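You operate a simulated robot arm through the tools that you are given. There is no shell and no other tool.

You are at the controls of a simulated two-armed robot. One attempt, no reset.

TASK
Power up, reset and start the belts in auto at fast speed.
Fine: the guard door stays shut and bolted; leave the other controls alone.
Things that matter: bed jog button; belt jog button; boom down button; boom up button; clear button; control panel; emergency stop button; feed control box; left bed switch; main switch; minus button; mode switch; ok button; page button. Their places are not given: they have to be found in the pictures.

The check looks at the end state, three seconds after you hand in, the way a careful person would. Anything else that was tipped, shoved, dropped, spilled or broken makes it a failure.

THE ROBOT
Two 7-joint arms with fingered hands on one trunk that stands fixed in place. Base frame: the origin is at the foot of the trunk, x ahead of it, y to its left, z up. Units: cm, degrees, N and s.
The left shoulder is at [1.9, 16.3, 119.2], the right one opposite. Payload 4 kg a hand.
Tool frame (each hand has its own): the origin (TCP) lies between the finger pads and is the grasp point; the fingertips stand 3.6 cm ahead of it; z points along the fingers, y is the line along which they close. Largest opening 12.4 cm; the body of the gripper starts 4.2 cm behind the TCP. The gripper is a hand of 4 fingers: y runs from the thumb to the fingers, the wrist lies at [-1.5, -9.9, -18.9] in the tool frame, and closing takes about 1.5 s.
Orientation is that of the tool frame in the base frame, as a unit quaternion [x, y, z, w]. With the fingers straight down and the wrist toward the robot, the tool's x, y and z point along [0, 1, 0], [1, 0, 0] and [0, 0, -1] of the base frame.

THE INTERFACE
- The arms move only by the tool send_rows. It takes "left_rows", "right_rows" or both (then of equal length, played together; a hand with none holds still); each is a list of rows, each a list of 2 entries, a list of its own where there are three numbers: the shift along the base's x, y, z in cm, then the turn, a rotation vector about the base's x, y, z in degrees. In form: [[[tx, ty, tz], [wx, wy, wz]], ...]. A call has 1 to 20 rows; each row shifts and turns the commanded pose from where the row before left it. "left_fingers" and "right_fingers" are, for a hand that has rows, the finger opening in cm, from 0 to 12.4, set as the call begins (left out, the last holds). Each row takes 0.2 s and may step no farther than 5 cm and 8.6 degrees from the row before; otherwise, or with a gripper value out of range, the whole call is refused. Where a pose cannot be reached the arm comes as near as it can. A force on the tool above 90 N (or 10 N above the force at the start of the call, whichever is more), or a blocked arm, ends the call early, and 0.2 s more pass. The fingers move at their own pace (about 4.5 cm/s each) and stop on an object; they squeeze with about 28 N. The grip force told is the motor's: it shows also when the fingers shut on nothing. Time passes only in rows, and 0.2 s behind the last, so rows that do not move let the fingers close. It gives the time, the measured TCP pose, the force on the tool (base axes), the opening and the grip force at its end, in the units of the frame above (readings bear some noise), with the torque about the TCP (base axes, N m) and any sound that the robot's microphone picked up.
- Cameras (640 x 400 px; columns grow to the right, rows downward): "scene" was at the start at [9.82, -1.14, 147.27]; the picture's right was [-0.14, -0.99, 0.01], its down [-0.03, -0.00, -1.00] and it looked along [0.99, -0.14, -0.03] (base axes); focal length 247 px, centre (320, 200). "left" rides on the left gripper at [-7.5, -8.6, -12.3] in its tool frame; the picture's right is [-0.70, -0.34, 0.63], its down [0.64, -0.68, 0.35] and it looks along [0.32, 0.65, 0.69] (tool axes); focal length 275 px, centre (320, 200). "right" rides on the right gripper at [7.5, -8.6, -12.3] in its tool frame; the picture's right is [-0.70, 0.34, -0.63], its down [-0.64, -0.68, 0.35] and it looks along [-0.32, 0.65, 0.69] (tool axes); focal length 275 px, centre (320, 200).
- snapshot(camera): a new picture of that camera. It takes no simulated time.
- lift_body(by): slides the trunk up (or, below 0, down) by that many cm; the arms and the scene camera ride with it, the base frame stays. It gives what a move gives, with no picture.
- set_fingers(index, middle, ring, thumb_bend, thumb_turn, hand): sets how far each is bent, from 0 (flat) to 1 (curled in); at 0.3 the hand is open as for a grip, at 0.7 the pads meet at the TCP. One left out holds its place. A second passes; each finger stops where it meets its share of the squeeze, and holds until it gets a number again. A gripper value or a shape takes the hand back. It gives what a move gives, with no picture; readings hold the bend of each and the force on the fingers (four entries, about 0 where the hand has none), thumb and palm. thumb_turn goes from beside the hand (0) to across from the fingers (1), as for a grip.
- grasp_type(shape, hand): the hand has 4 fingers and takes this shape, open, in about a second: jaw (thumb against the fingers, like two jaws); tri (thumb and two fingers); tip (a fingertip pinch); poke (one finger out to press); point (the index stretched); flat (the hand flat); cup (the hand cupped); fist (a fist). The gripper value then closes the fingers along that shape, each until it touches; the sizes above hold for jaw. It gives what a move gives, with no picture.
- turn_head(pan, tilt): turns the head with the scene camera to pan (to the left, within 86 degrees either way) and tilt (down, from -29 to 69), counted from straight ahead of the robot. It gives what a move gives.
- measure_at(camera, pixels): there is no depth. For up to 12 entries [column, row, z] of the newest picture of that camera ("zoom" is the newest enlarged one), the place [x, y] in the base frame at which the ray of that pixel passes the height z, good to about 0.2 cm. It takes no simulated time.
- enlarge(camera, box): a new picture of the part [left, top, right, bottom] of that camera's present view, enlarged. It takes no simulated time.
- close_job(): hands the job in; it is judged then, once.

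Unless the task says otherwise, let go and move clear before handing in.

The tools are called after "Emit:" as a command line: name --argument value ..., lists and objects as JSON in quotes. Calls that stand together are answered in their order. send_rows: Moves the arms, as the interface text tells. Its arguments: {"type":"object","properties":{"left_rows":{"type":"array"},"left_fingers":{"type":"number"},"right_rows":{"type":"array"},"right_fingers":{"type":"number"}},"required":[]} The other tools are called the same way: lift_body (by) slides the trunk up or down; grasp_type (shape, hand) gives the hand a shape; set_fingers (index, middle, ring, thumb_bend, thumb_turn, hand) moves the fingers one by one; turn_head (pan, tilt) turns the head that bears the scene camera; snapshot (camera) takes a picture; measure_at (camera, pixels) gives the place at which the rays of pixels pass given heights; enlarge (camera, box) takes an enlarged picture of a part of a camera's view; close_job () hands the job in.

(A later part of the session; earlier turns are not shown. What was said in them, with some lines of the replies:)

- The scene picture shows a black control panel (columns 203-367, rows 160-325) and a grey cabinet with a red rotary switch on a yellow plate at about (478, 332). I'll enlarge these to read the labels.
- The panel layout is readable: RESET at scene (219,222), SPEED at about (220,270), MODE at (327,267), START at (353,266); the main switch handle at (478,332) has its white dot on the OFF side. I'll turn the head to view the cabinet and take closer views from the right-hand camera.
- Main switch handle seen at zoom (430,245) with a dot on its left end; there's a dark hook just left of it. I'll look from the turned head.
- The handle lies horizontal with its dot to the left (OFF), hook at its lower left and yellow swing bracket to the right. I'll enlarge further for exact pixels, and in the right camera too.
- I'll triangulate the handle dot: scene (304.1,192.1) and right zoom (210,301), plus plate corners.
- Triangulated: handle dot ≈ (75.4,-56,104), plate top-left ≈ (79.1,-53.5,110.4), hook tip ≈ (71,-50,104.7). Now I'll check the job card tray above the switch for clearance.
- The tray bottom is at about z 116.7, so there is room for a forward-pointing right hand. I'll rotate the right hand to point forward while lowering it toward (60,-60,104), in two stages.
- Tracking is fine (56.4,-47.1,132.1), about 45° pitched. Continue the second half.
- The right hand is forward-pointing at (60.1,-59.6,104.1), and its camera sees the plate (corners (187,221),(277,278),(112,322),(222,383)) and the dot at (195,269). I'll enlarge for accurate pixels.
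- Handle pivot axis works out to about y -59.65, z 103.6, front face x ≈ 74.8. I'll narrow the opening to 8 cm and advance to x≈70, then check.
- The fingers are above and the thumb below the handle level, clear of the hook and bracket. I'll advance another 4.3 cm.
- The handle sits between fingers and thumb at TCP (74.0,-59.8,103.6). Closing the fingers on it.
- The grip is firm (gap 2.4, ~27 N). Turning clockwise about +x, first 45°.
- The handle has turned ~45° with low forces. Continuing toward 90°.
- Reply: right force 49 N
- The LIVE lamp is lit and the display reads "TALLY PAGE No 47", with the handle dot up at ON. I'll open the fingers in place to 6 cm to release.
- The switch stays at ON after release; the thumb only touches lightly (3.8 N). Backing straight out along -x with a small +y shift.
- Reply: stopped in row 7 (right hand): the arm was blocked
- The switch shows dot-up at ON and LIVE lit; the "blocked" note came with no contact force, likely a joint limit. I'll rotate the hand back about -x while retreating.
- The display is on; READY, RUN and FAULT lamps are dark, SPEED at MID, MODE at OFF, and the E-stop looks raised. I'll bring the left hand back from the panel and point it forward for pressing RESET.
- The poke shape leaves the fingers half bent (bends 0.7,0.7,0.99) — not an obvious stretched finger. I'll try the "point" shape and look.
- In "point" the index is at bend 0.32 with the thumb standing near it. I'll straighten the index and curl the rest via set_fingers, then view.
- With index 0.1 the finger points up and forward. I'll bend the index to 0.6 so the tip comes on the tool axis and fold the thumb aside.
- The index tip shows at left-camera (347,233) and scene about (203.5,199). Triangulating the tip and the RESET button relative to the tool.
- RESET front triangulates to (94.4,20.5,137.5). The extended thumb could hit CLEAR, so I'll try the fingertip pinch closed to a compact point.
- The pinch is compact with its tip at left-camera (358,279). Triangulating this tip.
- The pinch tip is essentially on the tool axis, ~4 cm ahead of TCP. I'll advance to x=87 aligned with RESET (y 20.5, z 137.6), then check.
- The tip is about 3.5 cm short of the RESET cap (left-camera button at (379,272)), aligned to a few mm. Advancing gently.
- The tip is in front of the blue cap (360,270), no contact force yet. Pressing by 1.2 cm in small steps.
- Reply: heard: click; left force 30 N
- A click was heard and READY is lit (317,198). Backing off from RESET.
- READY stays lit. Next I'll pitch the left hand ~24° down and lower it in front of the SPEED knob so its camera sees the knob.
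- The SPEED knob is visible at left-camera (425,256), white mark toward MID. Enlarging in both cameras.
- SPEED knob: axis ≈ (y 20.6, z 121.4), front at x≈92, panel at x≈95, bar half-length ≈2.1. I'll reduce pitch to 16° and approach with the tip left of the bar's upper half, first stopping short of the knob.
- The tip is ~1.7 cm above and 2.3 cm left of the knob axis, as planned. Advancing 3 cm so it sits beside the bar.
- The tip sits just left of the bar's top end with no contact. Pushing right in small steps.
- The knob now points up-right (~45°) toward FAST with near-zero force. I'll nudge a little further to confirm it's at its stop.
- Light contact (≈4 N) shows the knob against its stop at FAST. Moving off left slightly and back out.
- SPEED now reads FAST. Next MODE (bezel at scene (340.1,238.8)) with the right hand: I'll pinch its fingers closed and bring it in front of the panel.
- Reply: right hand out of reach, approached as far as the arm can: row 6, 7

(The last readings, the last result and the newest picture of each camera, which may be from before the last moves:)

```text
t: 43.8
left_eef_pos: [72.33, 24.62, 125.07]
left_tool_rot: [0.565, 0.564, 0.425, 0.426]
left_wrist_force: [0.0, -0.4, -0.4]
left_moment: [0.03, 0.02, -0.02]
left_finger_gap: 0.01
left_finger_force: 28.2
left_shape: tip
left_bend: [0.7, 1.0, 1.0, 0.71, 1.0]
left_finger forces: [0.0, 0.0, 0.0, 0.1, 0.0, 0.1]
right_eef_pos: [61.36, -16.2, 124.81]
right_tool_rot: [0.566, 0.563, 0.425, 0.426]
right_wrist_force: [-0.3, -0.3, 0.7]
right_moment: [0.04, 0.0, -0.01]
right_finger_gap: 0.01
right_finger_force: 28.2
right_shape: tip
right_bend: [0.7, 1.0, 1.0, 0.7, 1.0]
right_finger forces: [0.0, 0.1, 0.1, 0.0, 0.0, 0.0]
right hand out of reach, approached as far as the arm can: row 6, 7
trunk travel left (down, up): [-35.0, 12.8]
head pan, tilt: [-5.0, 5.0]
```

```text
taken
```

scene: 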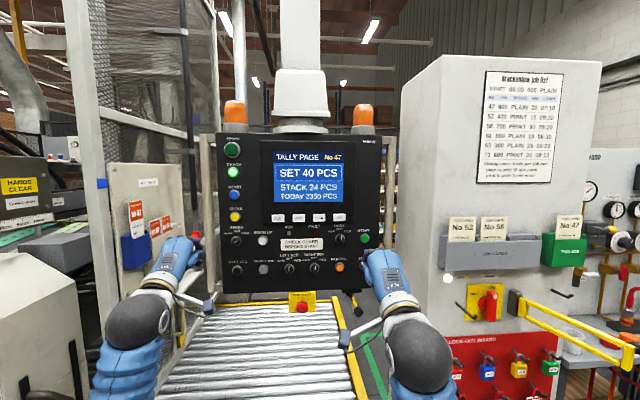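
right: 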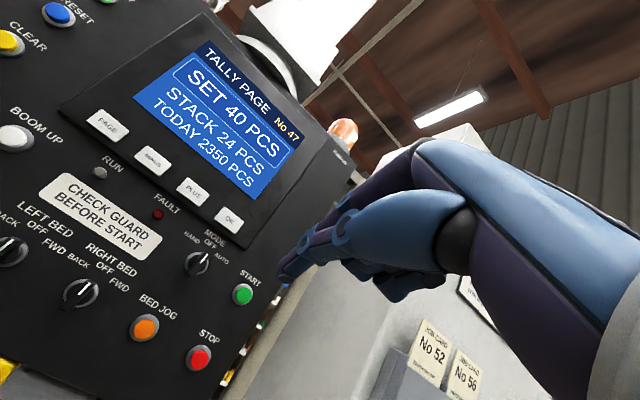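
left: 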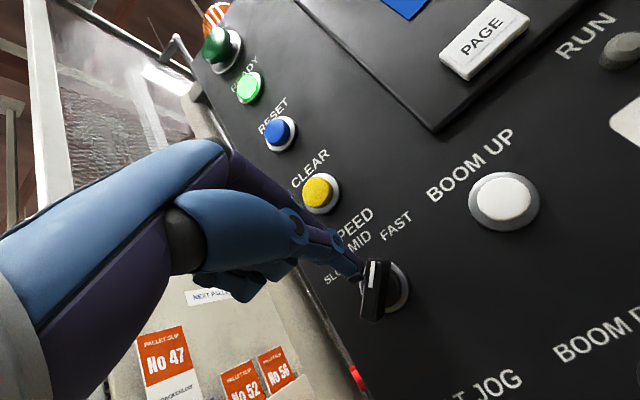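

The right hand is ready at (61.4,-16.2,124.8), pitched 16°. The OK/PLUS keys sit just above MODE, so I'll measure their position before approaching.

Emit:
measure_at --camera "scene" --pixels '[[339.75, 217.75, 127], [339.75, 217.75, 130], [340, 223.25, 126], [340, 223.25, 128]]'

Emit:
measure_at --camera "right" --pixels '[[229, 219, 127], [229, 219, 130], [197, 262, 121.5], [197, 262, 122.5], [242, 294, 119], [242, 294, 119.5]]'

Emit:
enlarge --camera "right" --box '[150, 200, 310, 300]'

Emit:
enlarge --camera "scene" --box '[330, 215, 426, 275]'

```text
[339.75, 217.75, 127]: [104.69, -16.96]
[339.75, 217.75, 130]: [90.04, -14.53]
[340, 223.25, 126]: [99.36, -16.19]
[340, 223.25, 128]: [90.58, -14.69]
```

```text
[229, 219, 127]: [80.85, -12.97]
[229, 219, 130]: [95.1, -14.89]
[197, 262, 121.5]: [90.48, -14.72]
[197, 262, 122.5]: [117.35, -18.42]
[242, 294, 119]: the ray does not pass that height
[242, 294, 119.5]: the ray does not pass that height
```

```text
4.00 times, centred on (230, 250) of right
```

zoom: 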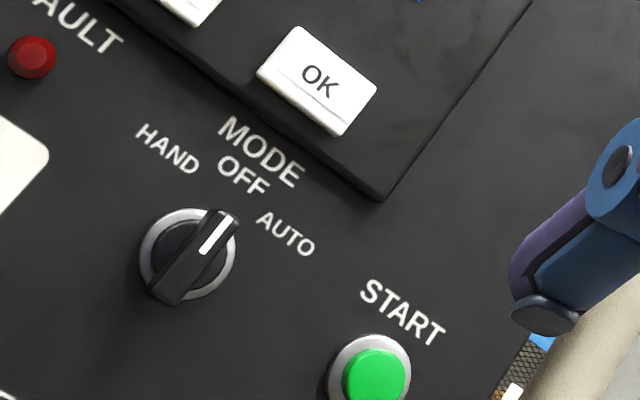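

```text
6.67 times, centred on (378, 245) of scene
```

zoom: 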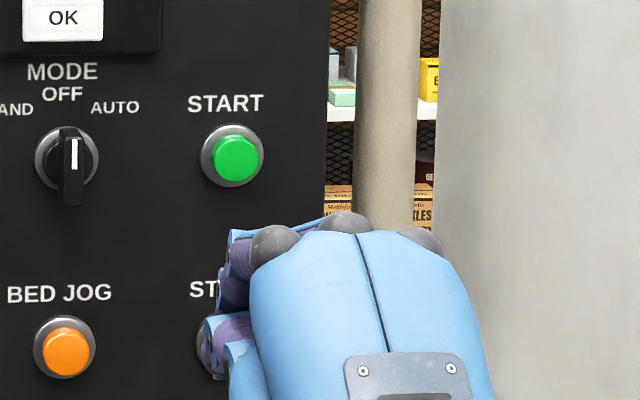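

OK key front is at x≈92.6, and the index knuckle stays ~4.6 cm behind the tip, so there's clearance. Approaching to the upper-left of the MODE knob, stopping at x≈87.

Emit:
send_rows --right_rows '[[[3.7, 0.5, 0], [0, 0, 0]], [[3.7, 0.5, 0], [0, 0, 0]], [[3.7, 0.5, 0], [0, 0, 0]], [[3.7, 0.5, 0], [0, 0, 0]], [[3.7, 0.5, 0], [0, 0, 0]], [[3.7, 0.5, -0.1], [0, 0, 0]], [[3.3, 0, 0], [0, 0, 0]], [[0, 0, 0], [0, 0, 0]]]'

Emit:
snapshot --camera "right"

Emit:
enlarge --camera "scene" --box '[300, 205, 396, 265]'

```text
t: 45.6
left_eef_pos: [72.25, 24.64, 125.14]
left_tool_rot: [0.565, 0.565, 0.425, 0.426]
left_wrist_force: [-0.2, -0.5, -0.5]
left_moment: [-0.04, -0.02, 0.03]
left_finger_gap: 0.0
left_finger_force: 28.1
left_shape: tip
left_bend: [0.7, 1.0, 1.0, 0.71, 1.0]
left_finger forces: [0.1, 0.0, 0.0, 0.0, 0.0, 0.1]
right_eef_pos: [87.1, -12.91, 124.76]
right_tool_rot: [0.568, 0.562, 0.423, 0.428]
right_wrist_force: [0.1, -0.5, -0.5]
right_moment: [0.03, 0.0, -0.02]
right_finger_gap: 0.0
right_finger_force: 28.0
right_shape: tip
right_bend: [0.7, 1.0, 1.0, 0.7, 1.0]
right_finger forces: [0.1, 0.1, 0.0, 0.0, 0.0, 0.1]
trunk travel left (down, up): [-35.0, 12.8]
head pan, tilt: [-5.0, 5.0]
```

```text
taken
```

right: 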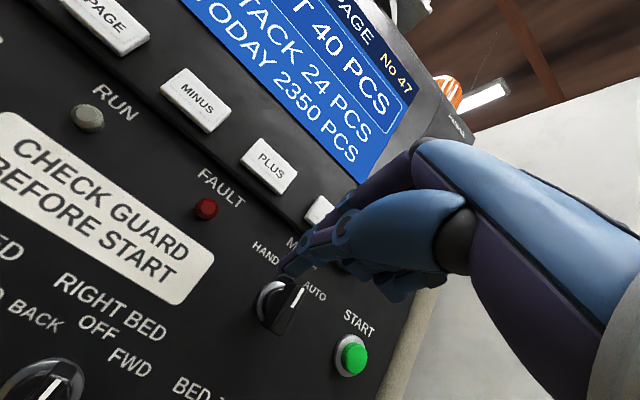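

```text
6.67 times, centred on (348, 235) of scene
```

zoom: 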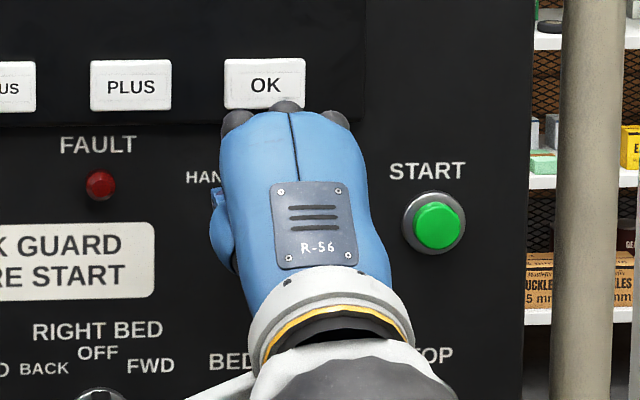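

The scene view is blocked by the hand, so I'll rely on the right camera; enlarging around the knob at (282,305).

Emit:
enlarge --camera "right" --box '[230, 230, 390, 330]'

```text
4.00 times, centred on (310, 280) of right
```

zoom: 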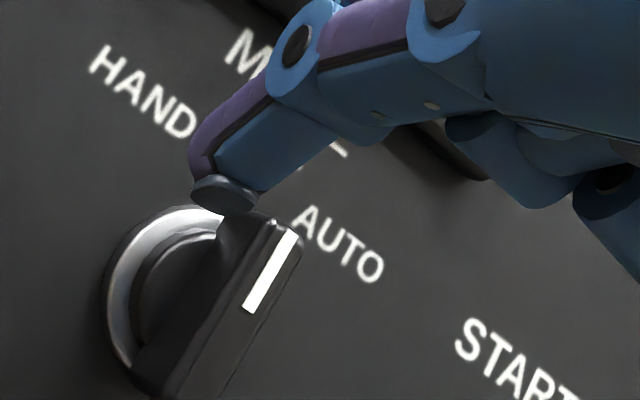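

By my estimate the tip clears the bar's left side by ~0.6 cm. I'll shift 0.2 left and advance 2.8 cm beside the bar.

Emit:
send_rows --right_rows '[[[0.9, 0.2, 0], [0, 0, 0]], [[1, 0, 0], [0, 0, 0]], [[0.9, 0, 0], [0, 0, 0]], [[0, 0, 0], [0, 0, 0]]]'

Emit:
enlarge --camera "right" --box '[220, 220, 412, 340]'

```text
t: 46.6
left_eef_pos: [72.32, 24.56, 125.06]
left_tool_rot: [0.564, 0.565, 0.426, 0.426]
left_wrist_force: [-0.1, 0.6, 0.8]
left_moment: [-0.02, 0.01, -0.05]
left_finger_gap: 0.0
left_finger_force: 28.3
left_shape: tip
left_bend: [0.7, 1.0, 1.0, 0.71, 1.0]
left_finger forces: [0.1, 0.0, 0.0, 0.0, 0.0, 0.0]
right_eef_pos: [89.87, -12.88, 124.58]
right_tool_rot: [0.567, 0.563, 0.424, 0.427]
right_wrist_force: [0.0, 0.4, 0.2]
right_moment: [0.02, 0.0, -0.05]
right_finger_gap: 0.0
right_finger_force: 27.8
right_shape: tip
right_bend: [0.7, 1.0, 1.0, 0.7, 1.0]
right_finger forces: [0.0, 0.0, 0.1, 0.0, 0.0, 0.0]
trunk travel left (down, up): [-35.0, 12.8]
head pan, tilt: [-5.0, 5.0]
```

```text
3.33 times, centred on (316, 280) of right
```

zoom: 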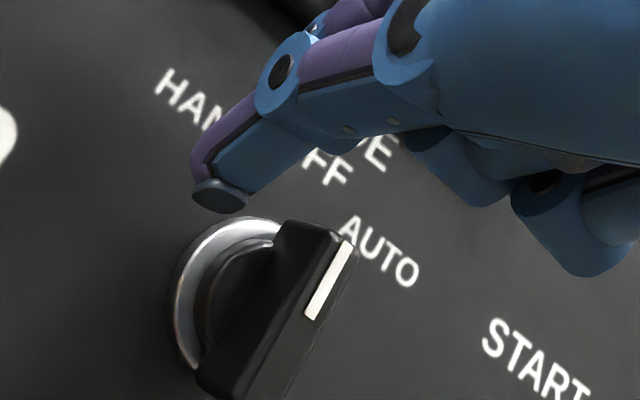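

The tip sits left of the bar's top end with zero force. I'll lower 0.3 cm for a better bite and push right 1.6 cm in small steps.

Emit:
send_rows --right_rows '[[[0, 0, -0.3], [0, 0, 0]], [[0, -0.4, 0], [0, 0, 0]], [[0, -0.3, 0], [0, 0, 0]], [[0, -0.3, 0.05], [0, 0, 0]], [[0, -0.3, 0.05], [0, 0, 0]], [[0, -0.3, 0.05], [0, 0, 0]]]'

Emit:
enlarge --camera "right" --box '[220, 220, 412, 340]'

```text
t: 48.0
left_eef_pos: [72.26, 24.7, 125.05]
left_tool_rot: [0.564, 0.565, 0.426, 0.426]
left_wrist_force: [-0.3, -0.2, 0.7]
left_moment: [0.01, 0.03, 0.02]
left_finger_gap: 0.0
left_finger_force: 28.1
left_shape: tip
left_bend: [0.7, 1.0, 1.0, 0.71, 1.0]
left_finger forces: [0.0, 0.0, 0.0, 0.0, 0.0, 0.0]
right_eef_pos: [89.79, -14.39, 124.41]
right_tool_rot: [0.567, 0.562, 0.424, 0.427]
right_wrist_force: [0.2, 0.8, 0.2]
right_moment: [-0.01, -0.03, 0.03]
right_finger_gap: 0.02
right_finger_force: 28.3
right_shape: tip
right_bend: [0.7, 1.0, 1.0, 0.7, 1.0]
right_finger forces: [0.0, 0.0, 0.1, 0.0, 0.0, 0.0]
trunk travel left (down, up): [-35.0, 12.8]
head pan, tilt: [-5.0, 5.0]
```

```text
3.33 times, centred on (316, 280) of right
```

zoom: 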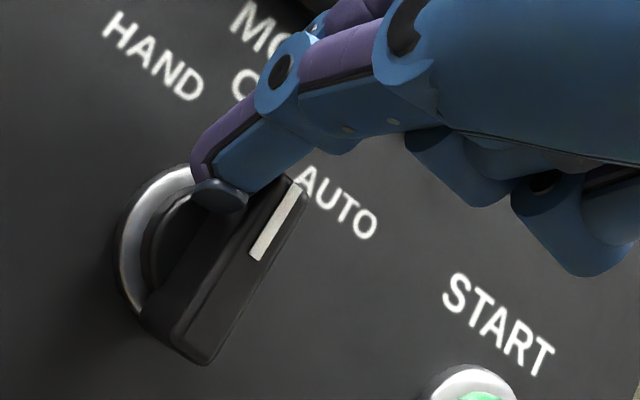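

The tip is just reaching the bar's left side; the knob hasn't turned yet. Continuing to push right.

Emit:
send_rows --right_rows '[[[0, -0.3, 0], [0, 0, 0]], [[0, -0.3, 0.05], [0, 0, 0]], [[0, -0.3, 0.05], [0, 0, 0]], [[0, -0.3, 0.05], [0, 0, 0]]]'

Emit:
enlarge --camera "right" --box '[220, 220, 412, 340]'

```text
t: 49.0
left_eef_pos: [72.25, 24.77, 125.02]
left_tool_rot: [0.565, 0.565, 0.425, 0.426]
left_wrist_force: [-0.2, 0.0, -0.1]
left_moment: [0.0, -0.02, 0.02]
left_finger_gap: 0.01
left_finger_force: 28.0
left_shape: tip
left_bend: [0.7, 1.0, 1.0, 0.71, 1.0]
left_finger forces: [0.0, 0.0, 0.1, 0.0, 0.0, 0.1]
right_eef_pos: [89.67, -15.67, 124.67]
right_tool_rot: [0.567, 0.563, 0.424, 0.427]
right_wrist_force: [-0.4, 3.4, 1.5]
right_moment: [0.04, -0.05, 0.08]
right_finger_gap: 0.0
right_finger_force: 28.4
right_shape: tip
right_bend: [0.7, 1.0, 1.0, 0.71, 0.99]
right_finger forces: [0.0, 0.0, 0.0, 0.0, 0.0, 0.1]
trunk travel left (down, up): [-35.0, 12.8]
head pan, tilt: [-5.0, 5.0]
```

```text
3.33 times, centred on (316, 280) of right
```

zoom: 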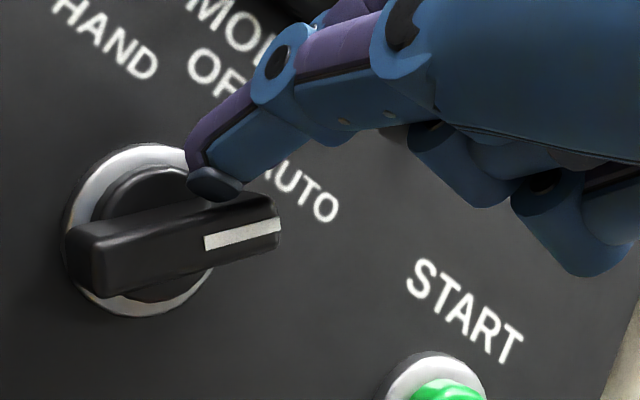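

The knob has turned toward AUTO with a light stop force (3.4 N). Moving off to the left and backing straight out to check.

Emit:
send_rows --right_rows '[[[-0.3, 0.5, 0.1], [0, 0, 0]], [[-1, 0.4, 0], [0, 0, 0]], [[-2, 0, 0], [0, 0, 0]], [[-3, 0, 0], [0, 0, 0]], [[-4, -2, -1], [0, 0, 0]], [[-4, -3, -2], [0, 0, 0]], [[-3, -4, -2], [0, 0, 0]], [[0, -4, -2], [0, 0, 0]], [[0, 0, 0], [0, 0, 0]]]'

Emit:
snapshot --camera "right"

Emit:
snapshot --camera "scene"

Emit:
enlarge --camera "scene" --box '[215, 195, 391, 305]'

```text
refused: row 6 steps farther than a row can; nothing moved
```

```text
taken
```

right: 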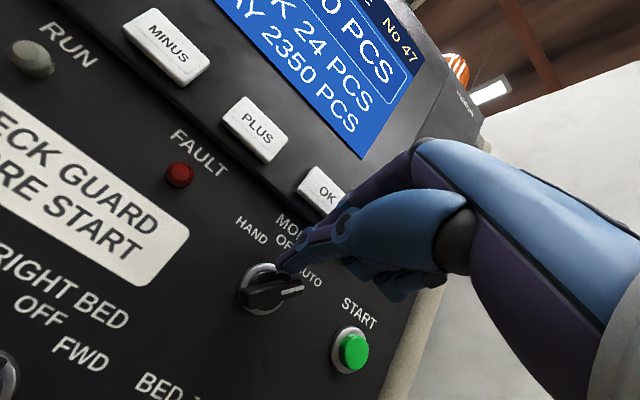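

```text
taken
```

scene: 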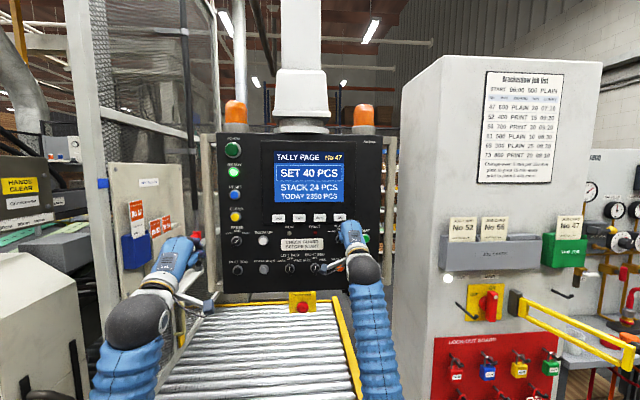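

```text
3.64 times, centred on (303, 250) of scene
```

zoom: 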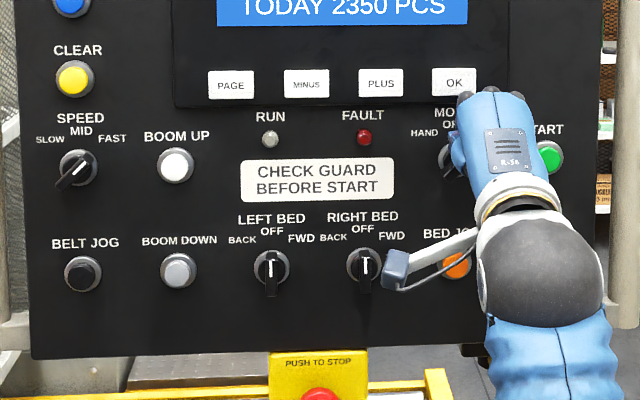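

The move was refused for too large a step; the knob shows turned toward AUTO at right-camera (272,293). I'll redo the retreat with smaller steps.

Emit:
send_rows --right_rows '[[[-0.3, 0.5, 0.1], [0, 0, 0]], [[-1, 0.4, 0], [0, 0, 0]], [[-2, 0, 0], [0, 0, 0]], [[-3, 0, 0], [0, 0, 0]], [[-4, -1, -1], [0, 0, 0]], [[-4, -2, -1], [0, 0, 0]], [[-2, -3, -1], [0, 0, 0]], [[0, -4, -1], [0, 0, 0]], [[0, 0, 0], [0, 0, 0]]]'

Emit:
snapshot --camera "right"

Emit:
snapshot --camera "scene"

Emit:
enlarge --camera "scene" --box '[300, 205, 396, 265]'

```text
t: 51.0
left_eef_pos: [72.22, 24.85, 125.0]
left_tool_rot: [0.564, 0.565, 0.425, 0.426]
left_wrist_force: [0.7, 0.0, -0.2]
left_moment: [0.0, 0.01, -0.03]
left_finger_gap: 0.0
left_finger_force: 27.6
left_shape: tip
left_bend: [0.7, 1.0, 1.0, 0.71, 1.0]
left_finger forces: [0.0, 0.0, 0.0, 0.0, 0.0, 0.1]
right_eef_pos: [73.44, -25.0, 120.4]
right_tool_rot: [0.567, 0.562, 0.423, 0.428]
right_wrist_force: [-1.0, 0.4, -0.5]
right_moment: [0.01, -0.03, 0.01]
right_finger_gap: 0.01
right_finger_force: 28.0
right_shape: tip
right_bend: [0.7, 1.0, 1.0, 0.71, 1.0]
right_finger forces: [0.1, 0.0, 0.1, 0.1, 0.0, 0.0]
trunk travel left (down, up): [-35.0, 12.8]
head pan, tilt: [-5.0, 5.0]
```

```text
taken
```

right: 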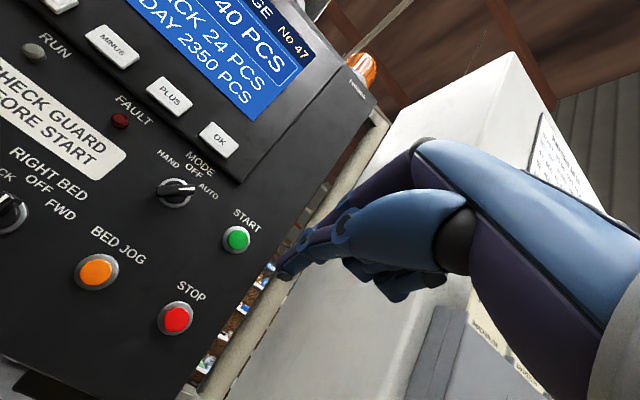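

```text
taken
```

scene: 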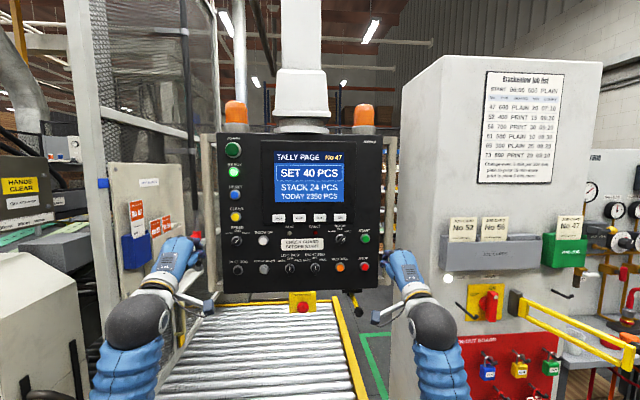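

```text
6.67 times, centred on (348, 235) of scene
```

zoom: 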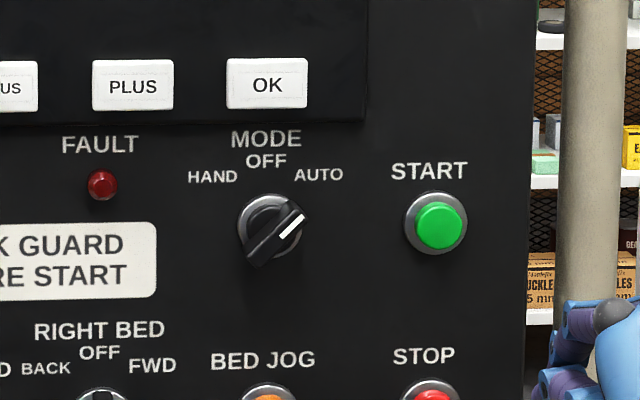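

MODE now points to AUTO, READY lit, FAULT dark. Now START (scene (366,238.8), ≈(94,-24.4,121.5)): leveling the right hand and approaching to x≈87.

Emit:
send_rows --right_rows '[[[2, 0.2, 0.5], [0, -8, 0]], [[2, 0.2, 0.5], [0, -8, 0]], [[3, 0.1, 0.4], [0, 0, 0]], [[3, 0.1, 0], [0, 0, 0]], [[3, 0, 0], [0, 0, 0]], [[0, 0, 0], [0, 0, 0]]]'

Emit:
snapshot --camera "right"

Emit:
enlarge --camera "scene" --box '[300, 205, 396, 265]'

```text
t: 52.4
left_eef_pos: [72.09, 24.74, 125.11]
left_tool_rot: [0.564, 0.565, 0.425, 0.425]
left_wrist_force: [0.1, 0.2, 0.0]
left_moment: [0.0, 0.01, -0.01]
left_finger_gap: 0.0
left_finger_force: 27.7
left_shape: tip
left_bend: [0.7, 1.0, 1.0, 0.71, 1.0]
left_finger forces: [0.0, 0.0, 0.0, 0.0, 0.0, 0.1]
right_eef_pos: [86.32, -24.27, 122.05]
right_tool_rot: [0.502, 0.498, 0.499, 0.501]
right_wrist_force: [-0.1, 0.4, 0.0]
right_moment: [-0.02, 0.02, -0.02]
right_finger_gap: 0.0
right_finger_force: 28.5
right_shape: tip
right_bend: [0.7, 1.0, 1.0, 0.71, 1.0]
right_finger forces: [0.0, 0.1, 0.1, 0.0, 0.1, 0.1]
trunk travel left (down, up): [-35.0, 12.8]
head pan, tilt: [-5.0, 5.0]
```

```text
taken
```

right: 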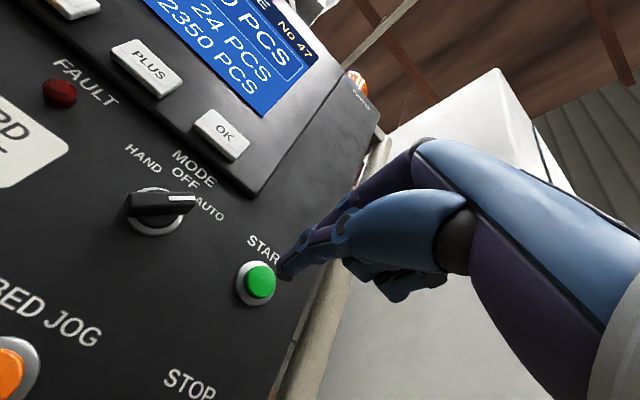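

```text
6.67 times, centred on (348, 235) of scene
```

zoom: 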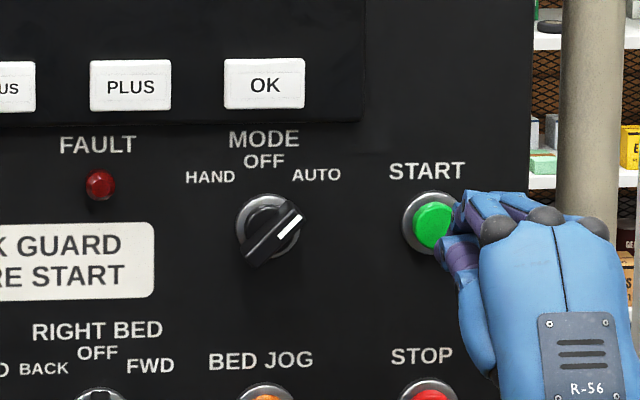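

START cap measures (94.3,-24.6,121.6); the tip is aligned within 3 mm. Advancing 3 cm with a small right shift, then checking.

Emit:
send_rows --right_rows '[[[1.2, -0.25, 0], [0, 0, 0]], [[1.2, 0, 0], [0, 0, 0]], [[0.9, 0, 0], [0, 0, 0]], [[0, 0, 0], [0, 0, 0]]]'

Emit:
snapshot --camera "right"

```text
t: 53.4
left_eef_pos: [72.32, 24.75, 125.1]
left_tool_rot: [0.565, 0.564, 0.425, 0.426]
left_wrist_force: [-0.2, 0.2, 0.1]
left_moment: [0.0, -0.02, 0.0]
left_finger_gap: 0.0
left_finger_force: 27.9
left_shape: tip
left_bend: [0.7, 1.0, 1.0, 0.71, 1.0]
left_finger forces: [0.0, 0.0, 0.0, 0.0, 0.0, 0.1]
right_eef_pos: [89.68, -24.47, 121.97]
right_tool_rot: [0.503, 0.497, 0.499, 0.501]
right_wrist_force: [0.3, 0.8, 0.6]
right_moment: [0.0, -0.01, 0.01]
right_finger_gap: 0.0
right_finger_force: 28.0
right_shape: tip
right_bend: [0.7, 1.0, 1.0, 0.71, 1.0]
right_finger forces: [0.0, 0.0, 0.0, 0.0, 0.0, 0.0]
trunk travel left (down, up): [-35.0, 12.8]
head pan, tilt: [-5.0, 5.0]
```

```text
taken
```

right: 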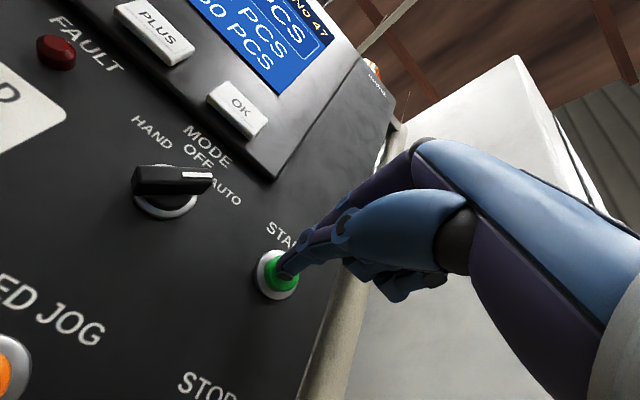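

The tip is on the green cap at (283,272). Pressing 1.2 cm in small steps.

Emit:
send_rows --right_rows '[[[0.3, 0, 0], [0, 0, 0]], [[0.3, 0, 0], [0, 0, 0]], [[0.3, 0, 0], [0, 0, 0]], [[0.3, 0, 0], [0, 0, 0]]]'

Emit:
snapshot --camera "right"

Emit:
snapshot --camera "scene"

```text
t: 54.4
left_eef_pos: [71.98, 24.56, 125.24]
left_tool_rot: [0.564, 0.564, 0.426, 0.427]
left_wrist_force: [0.2, -0.6, 0.1]
left_moment: [0.03, 0.0, 0.0]
left_finger_gap: 0.0
left_finger_force: 27.5
left_shape: tip
left_bend: [0.7, 1.0, 1.0, 0.71, 1.0]
left_finger forces: [0.0, 0.0, 0.0, 0.0, 0.1, 0.0]
right_eef_pos: [90.62, -24.53, 122.37]
right_tool_rot: [0.502, 0.496, 0.5, 0.502]
right_wrist_force: [-26.0, -1.1, -3.2]
right_moment: [-0.05, 0.13, -0.02]
right_finger_gap: 0.01
right_finger_force: 27.7
right_shape: tip
right_bend: [0.7, 1.0, 1.0, 0.7, 0.99]
right_finger forces: [0.0, 0.0, 0.0, 0.0, 0.0, 0.0]
trunk travel left (down, up): [-35.0, 12.8]
head pan, tilt: [-5.0, 5.0]
heard: click
```

```text
taken
```

right: 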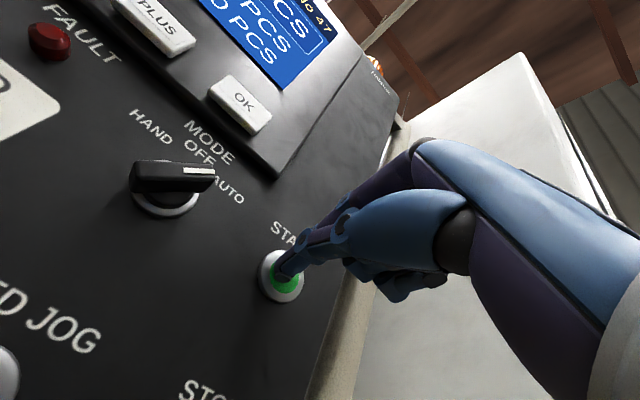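

```text
taken
```

scene: 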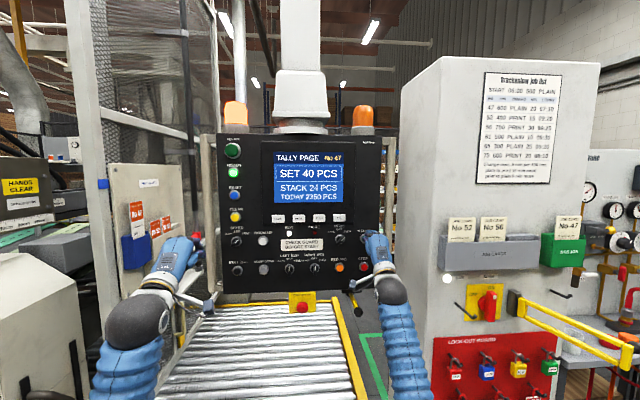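

A click was heard; I'll look at the RUN lamp and beacons closely.

Emit:
enlarge --camera "scene" --box '[215, 95, 391, 205]'

Emit:
enlarge --camera "scene" --box '[215, 195, 391, 305]'

```text
3.64 times, centred on (303, 150) of scene
```

zoom: 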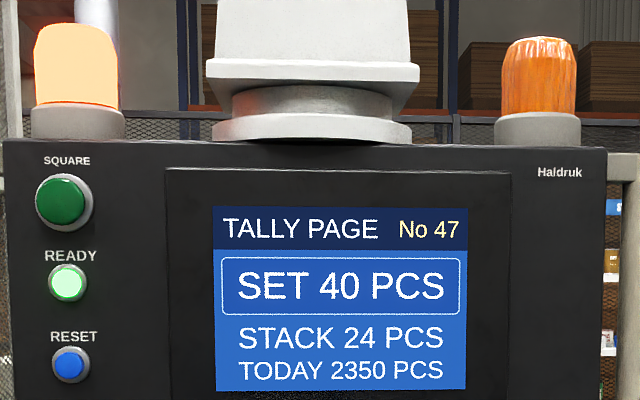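

```text
3.64 times, centred on (303, 250) of scene
```

zoom: 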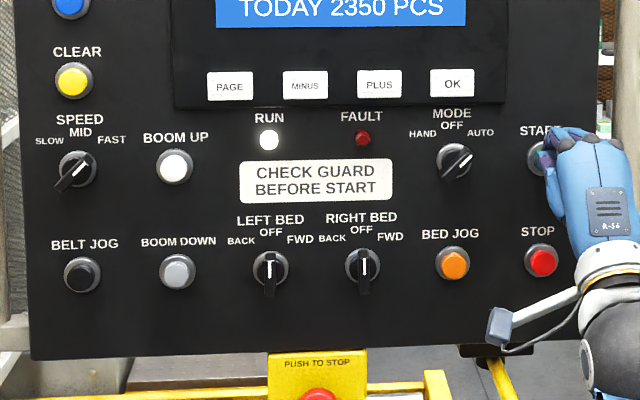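

RUN lamp is lit and the left beacon glows: the belts are started. Releasing START and backing both hands clear.

Emit:
send_rows --right_rows '[[[-1, 0, 0], [0, 0, 0]], [[-2, 0, 0], [0, 0, 0]], [[-3, 0, 0], [0, 0, 0]], [[-4, 0, 0], [0, 0, 0]], [[-4, 0, 0], [0, 0, 0]], [[-4, 0, 0], [0, 0, 0]], [[-4, 0, 0], [0, 0, 0]], [[-3, 0, 0], [0, 0, 0]], [[0, 0, 0], [0, 0, 0]]]' --left_rows '[[[-1, 0, 0], [0, 0, 0]], [[-2, 0, 0], [0, 0, 0]], [[-2, 0, 0], [0, 0, 0]], [[-2, 0, 0], [0, 0, 0]], [[-2, 0, 0], [0, 0, 0]], [[-2, 0, 0], [0, 0, 0]], [[0, 0, 0], [0, 0, 0]], [[0, 0, 0], [0, 0, 0]], [[0, 0, 0], [0, 0, 0]]]'

Emit:
snapshot --camera "scene"

Emit:
enlarge --camera "scene" --box '[215, 125, 391, 235]'

Emit:
enlarge --camera "scene" --box '[215, 210, 391, 320]'

```text
t: 56.4
left_eef_pos: [61.38, 24.87, 124.96]
left_tool_rot: [0.565, 0.565, 0.425, 0.426]
left_wrist_force: [-0.5, -0.9, 0.8]
left_moment: [-0.03, 0.02, -0.02]
left_finger_gap: 0.0
left_finger_force: 28.1
left_shape: tip
left_bend: [0.7, 1.0, 1.0, 0.71, 1.0]
left_finger forces: [0.0, 0.0, 0.0, 0.1, 0.1, 0.0]
right_eef_pos: [66.02, -24.37, 121.93]
right_tool_rot: [0.503, 0.498, 0.499, 0.501]
right_wrist_force: [0.3, -0.4, -0.1]
right_moment: [-0.01, 0.02, -0.02]
right_finger_gap: 0.01
right_finger_force: 27.9
right_shape: tip
right_bend: [0.7, 1.0, 1.0, 0.71, 0.99]
right_finger forces: [0.0, 0.0, 0.0, 0.0, 0.1, 0.1]
trunk travel left (down, up): [-35.0, 12.8]
head pan, tilt: [-5.0, 5.0]
```

```text
taken
```

scene: 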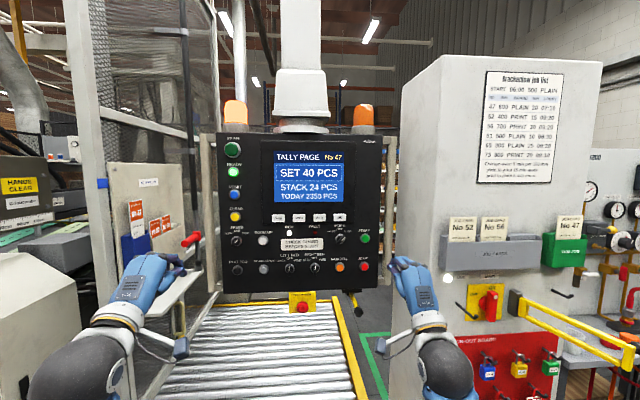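

```text
3.64 times, centred on (303, 180) of scene
```

zoom: 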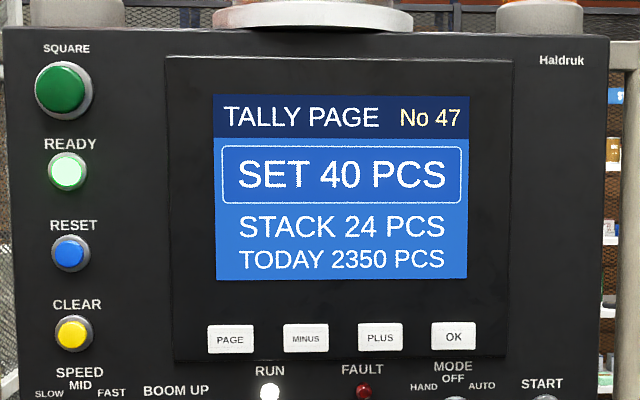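

```text
3.64 times, centred on (303, 265) of scene
```

zoom: 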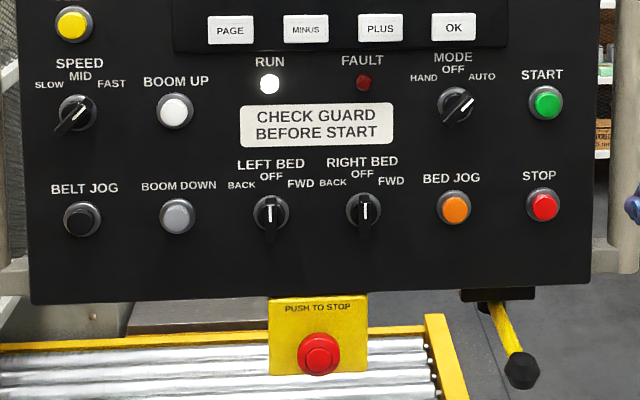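

RUN and READY are lit, SPEED at FAST, MODE at AUTO, bed switches untouched at OFF. I'll check the cabinet side once more for anything disturbed.

Emit:
turn_head --pan -40 --tilt 25

Emit:
enlarge --camera "scene" --box '[250, 120, 490, 270]'

Emit:
snapshot --camera "scene"

```text
t: 57.4
left_eef_pos: [61.36, 24.83, 124.92]
left_tool_rot: [0.564, 0.565, 0.425, 0.426]
left_wrist_force: [-0.6, 0.5, 0.2]
left_moment: [-0.01, -0.02, 0.0]
left_finger_gap: 0.01
left_finger_force: 28.1
left_shape: tip
left_bend: [0.7, 1.0, 1.0, 0.71, 1.0]
left_finger forces: [0.0, 0.1, 0.0, 0.1, 0.0, 0.0]
right_eef_pos: [65.9, -24.49, 122.08]
right_tool_rot: [0.503, 0.497, 0.499, 0.501]
right_wrist_force: [0.7, -0.4, -0.4]
right_moment: [0.0, 0.01, -0.06]
right_finger_gap: 0.01
right_finger_force: 28.1
right_shape: tip
right_bend: [0.7, 1.0, 1.0, 0.71, 0.99]
right_finger forces: [0.1, 0.1, 0.0, 0.1, 0.0, 0.0]
trunk travel left (down, up): [-35.0, 12.8]
head pan, tilt: [-40.0, 25.0]
```

```text
2.67 times, centred on (370, 195) of scene
```

zoom: 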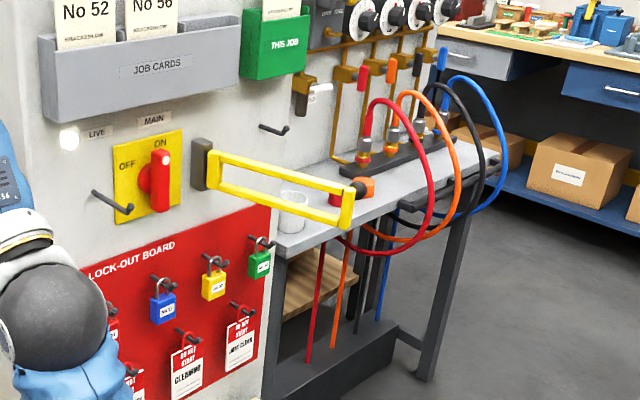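

```text
taken
```

scene: 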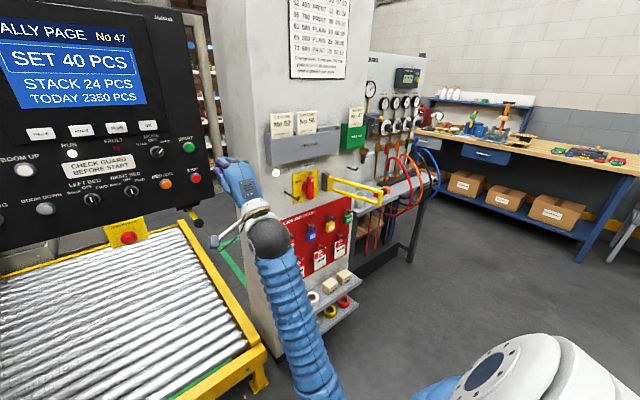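

The cabinet is undisturbed: the bracket, padlocks and tags look the same as at the start, the main switch is at ON and LIVE is lit. The panel still shows RUN lit, and both hands are clear, so I'm handing in.

Emit:
close_job

```text
The job is handed in.
```

The belts are started in auto at fast speed, and I handed the job in with both hands clear of the controls.

- **Power:** I turned the main switch to ON. The LIVE lamp and the display came on.
- **Reset:** I pressed RESET, heard a click, and the READY lamp lit and stayed on.
- **Settings:** SPEED points to FAST and MODE points to AUTO.
- **Start:** I pressed START and heard a click. The RUN lamp and the left beacon lit, and FAULT stayed dark. RUN was still lit just before I handed in.

I didn't touch the guard door, the emergency stop, the bed switches or any other control. The bracket, padlocks and cards by the main switch looked the same afterwards. I judged the running state by the lamps and beacon, since I couldn't confirm the belts moving from the still pictures.
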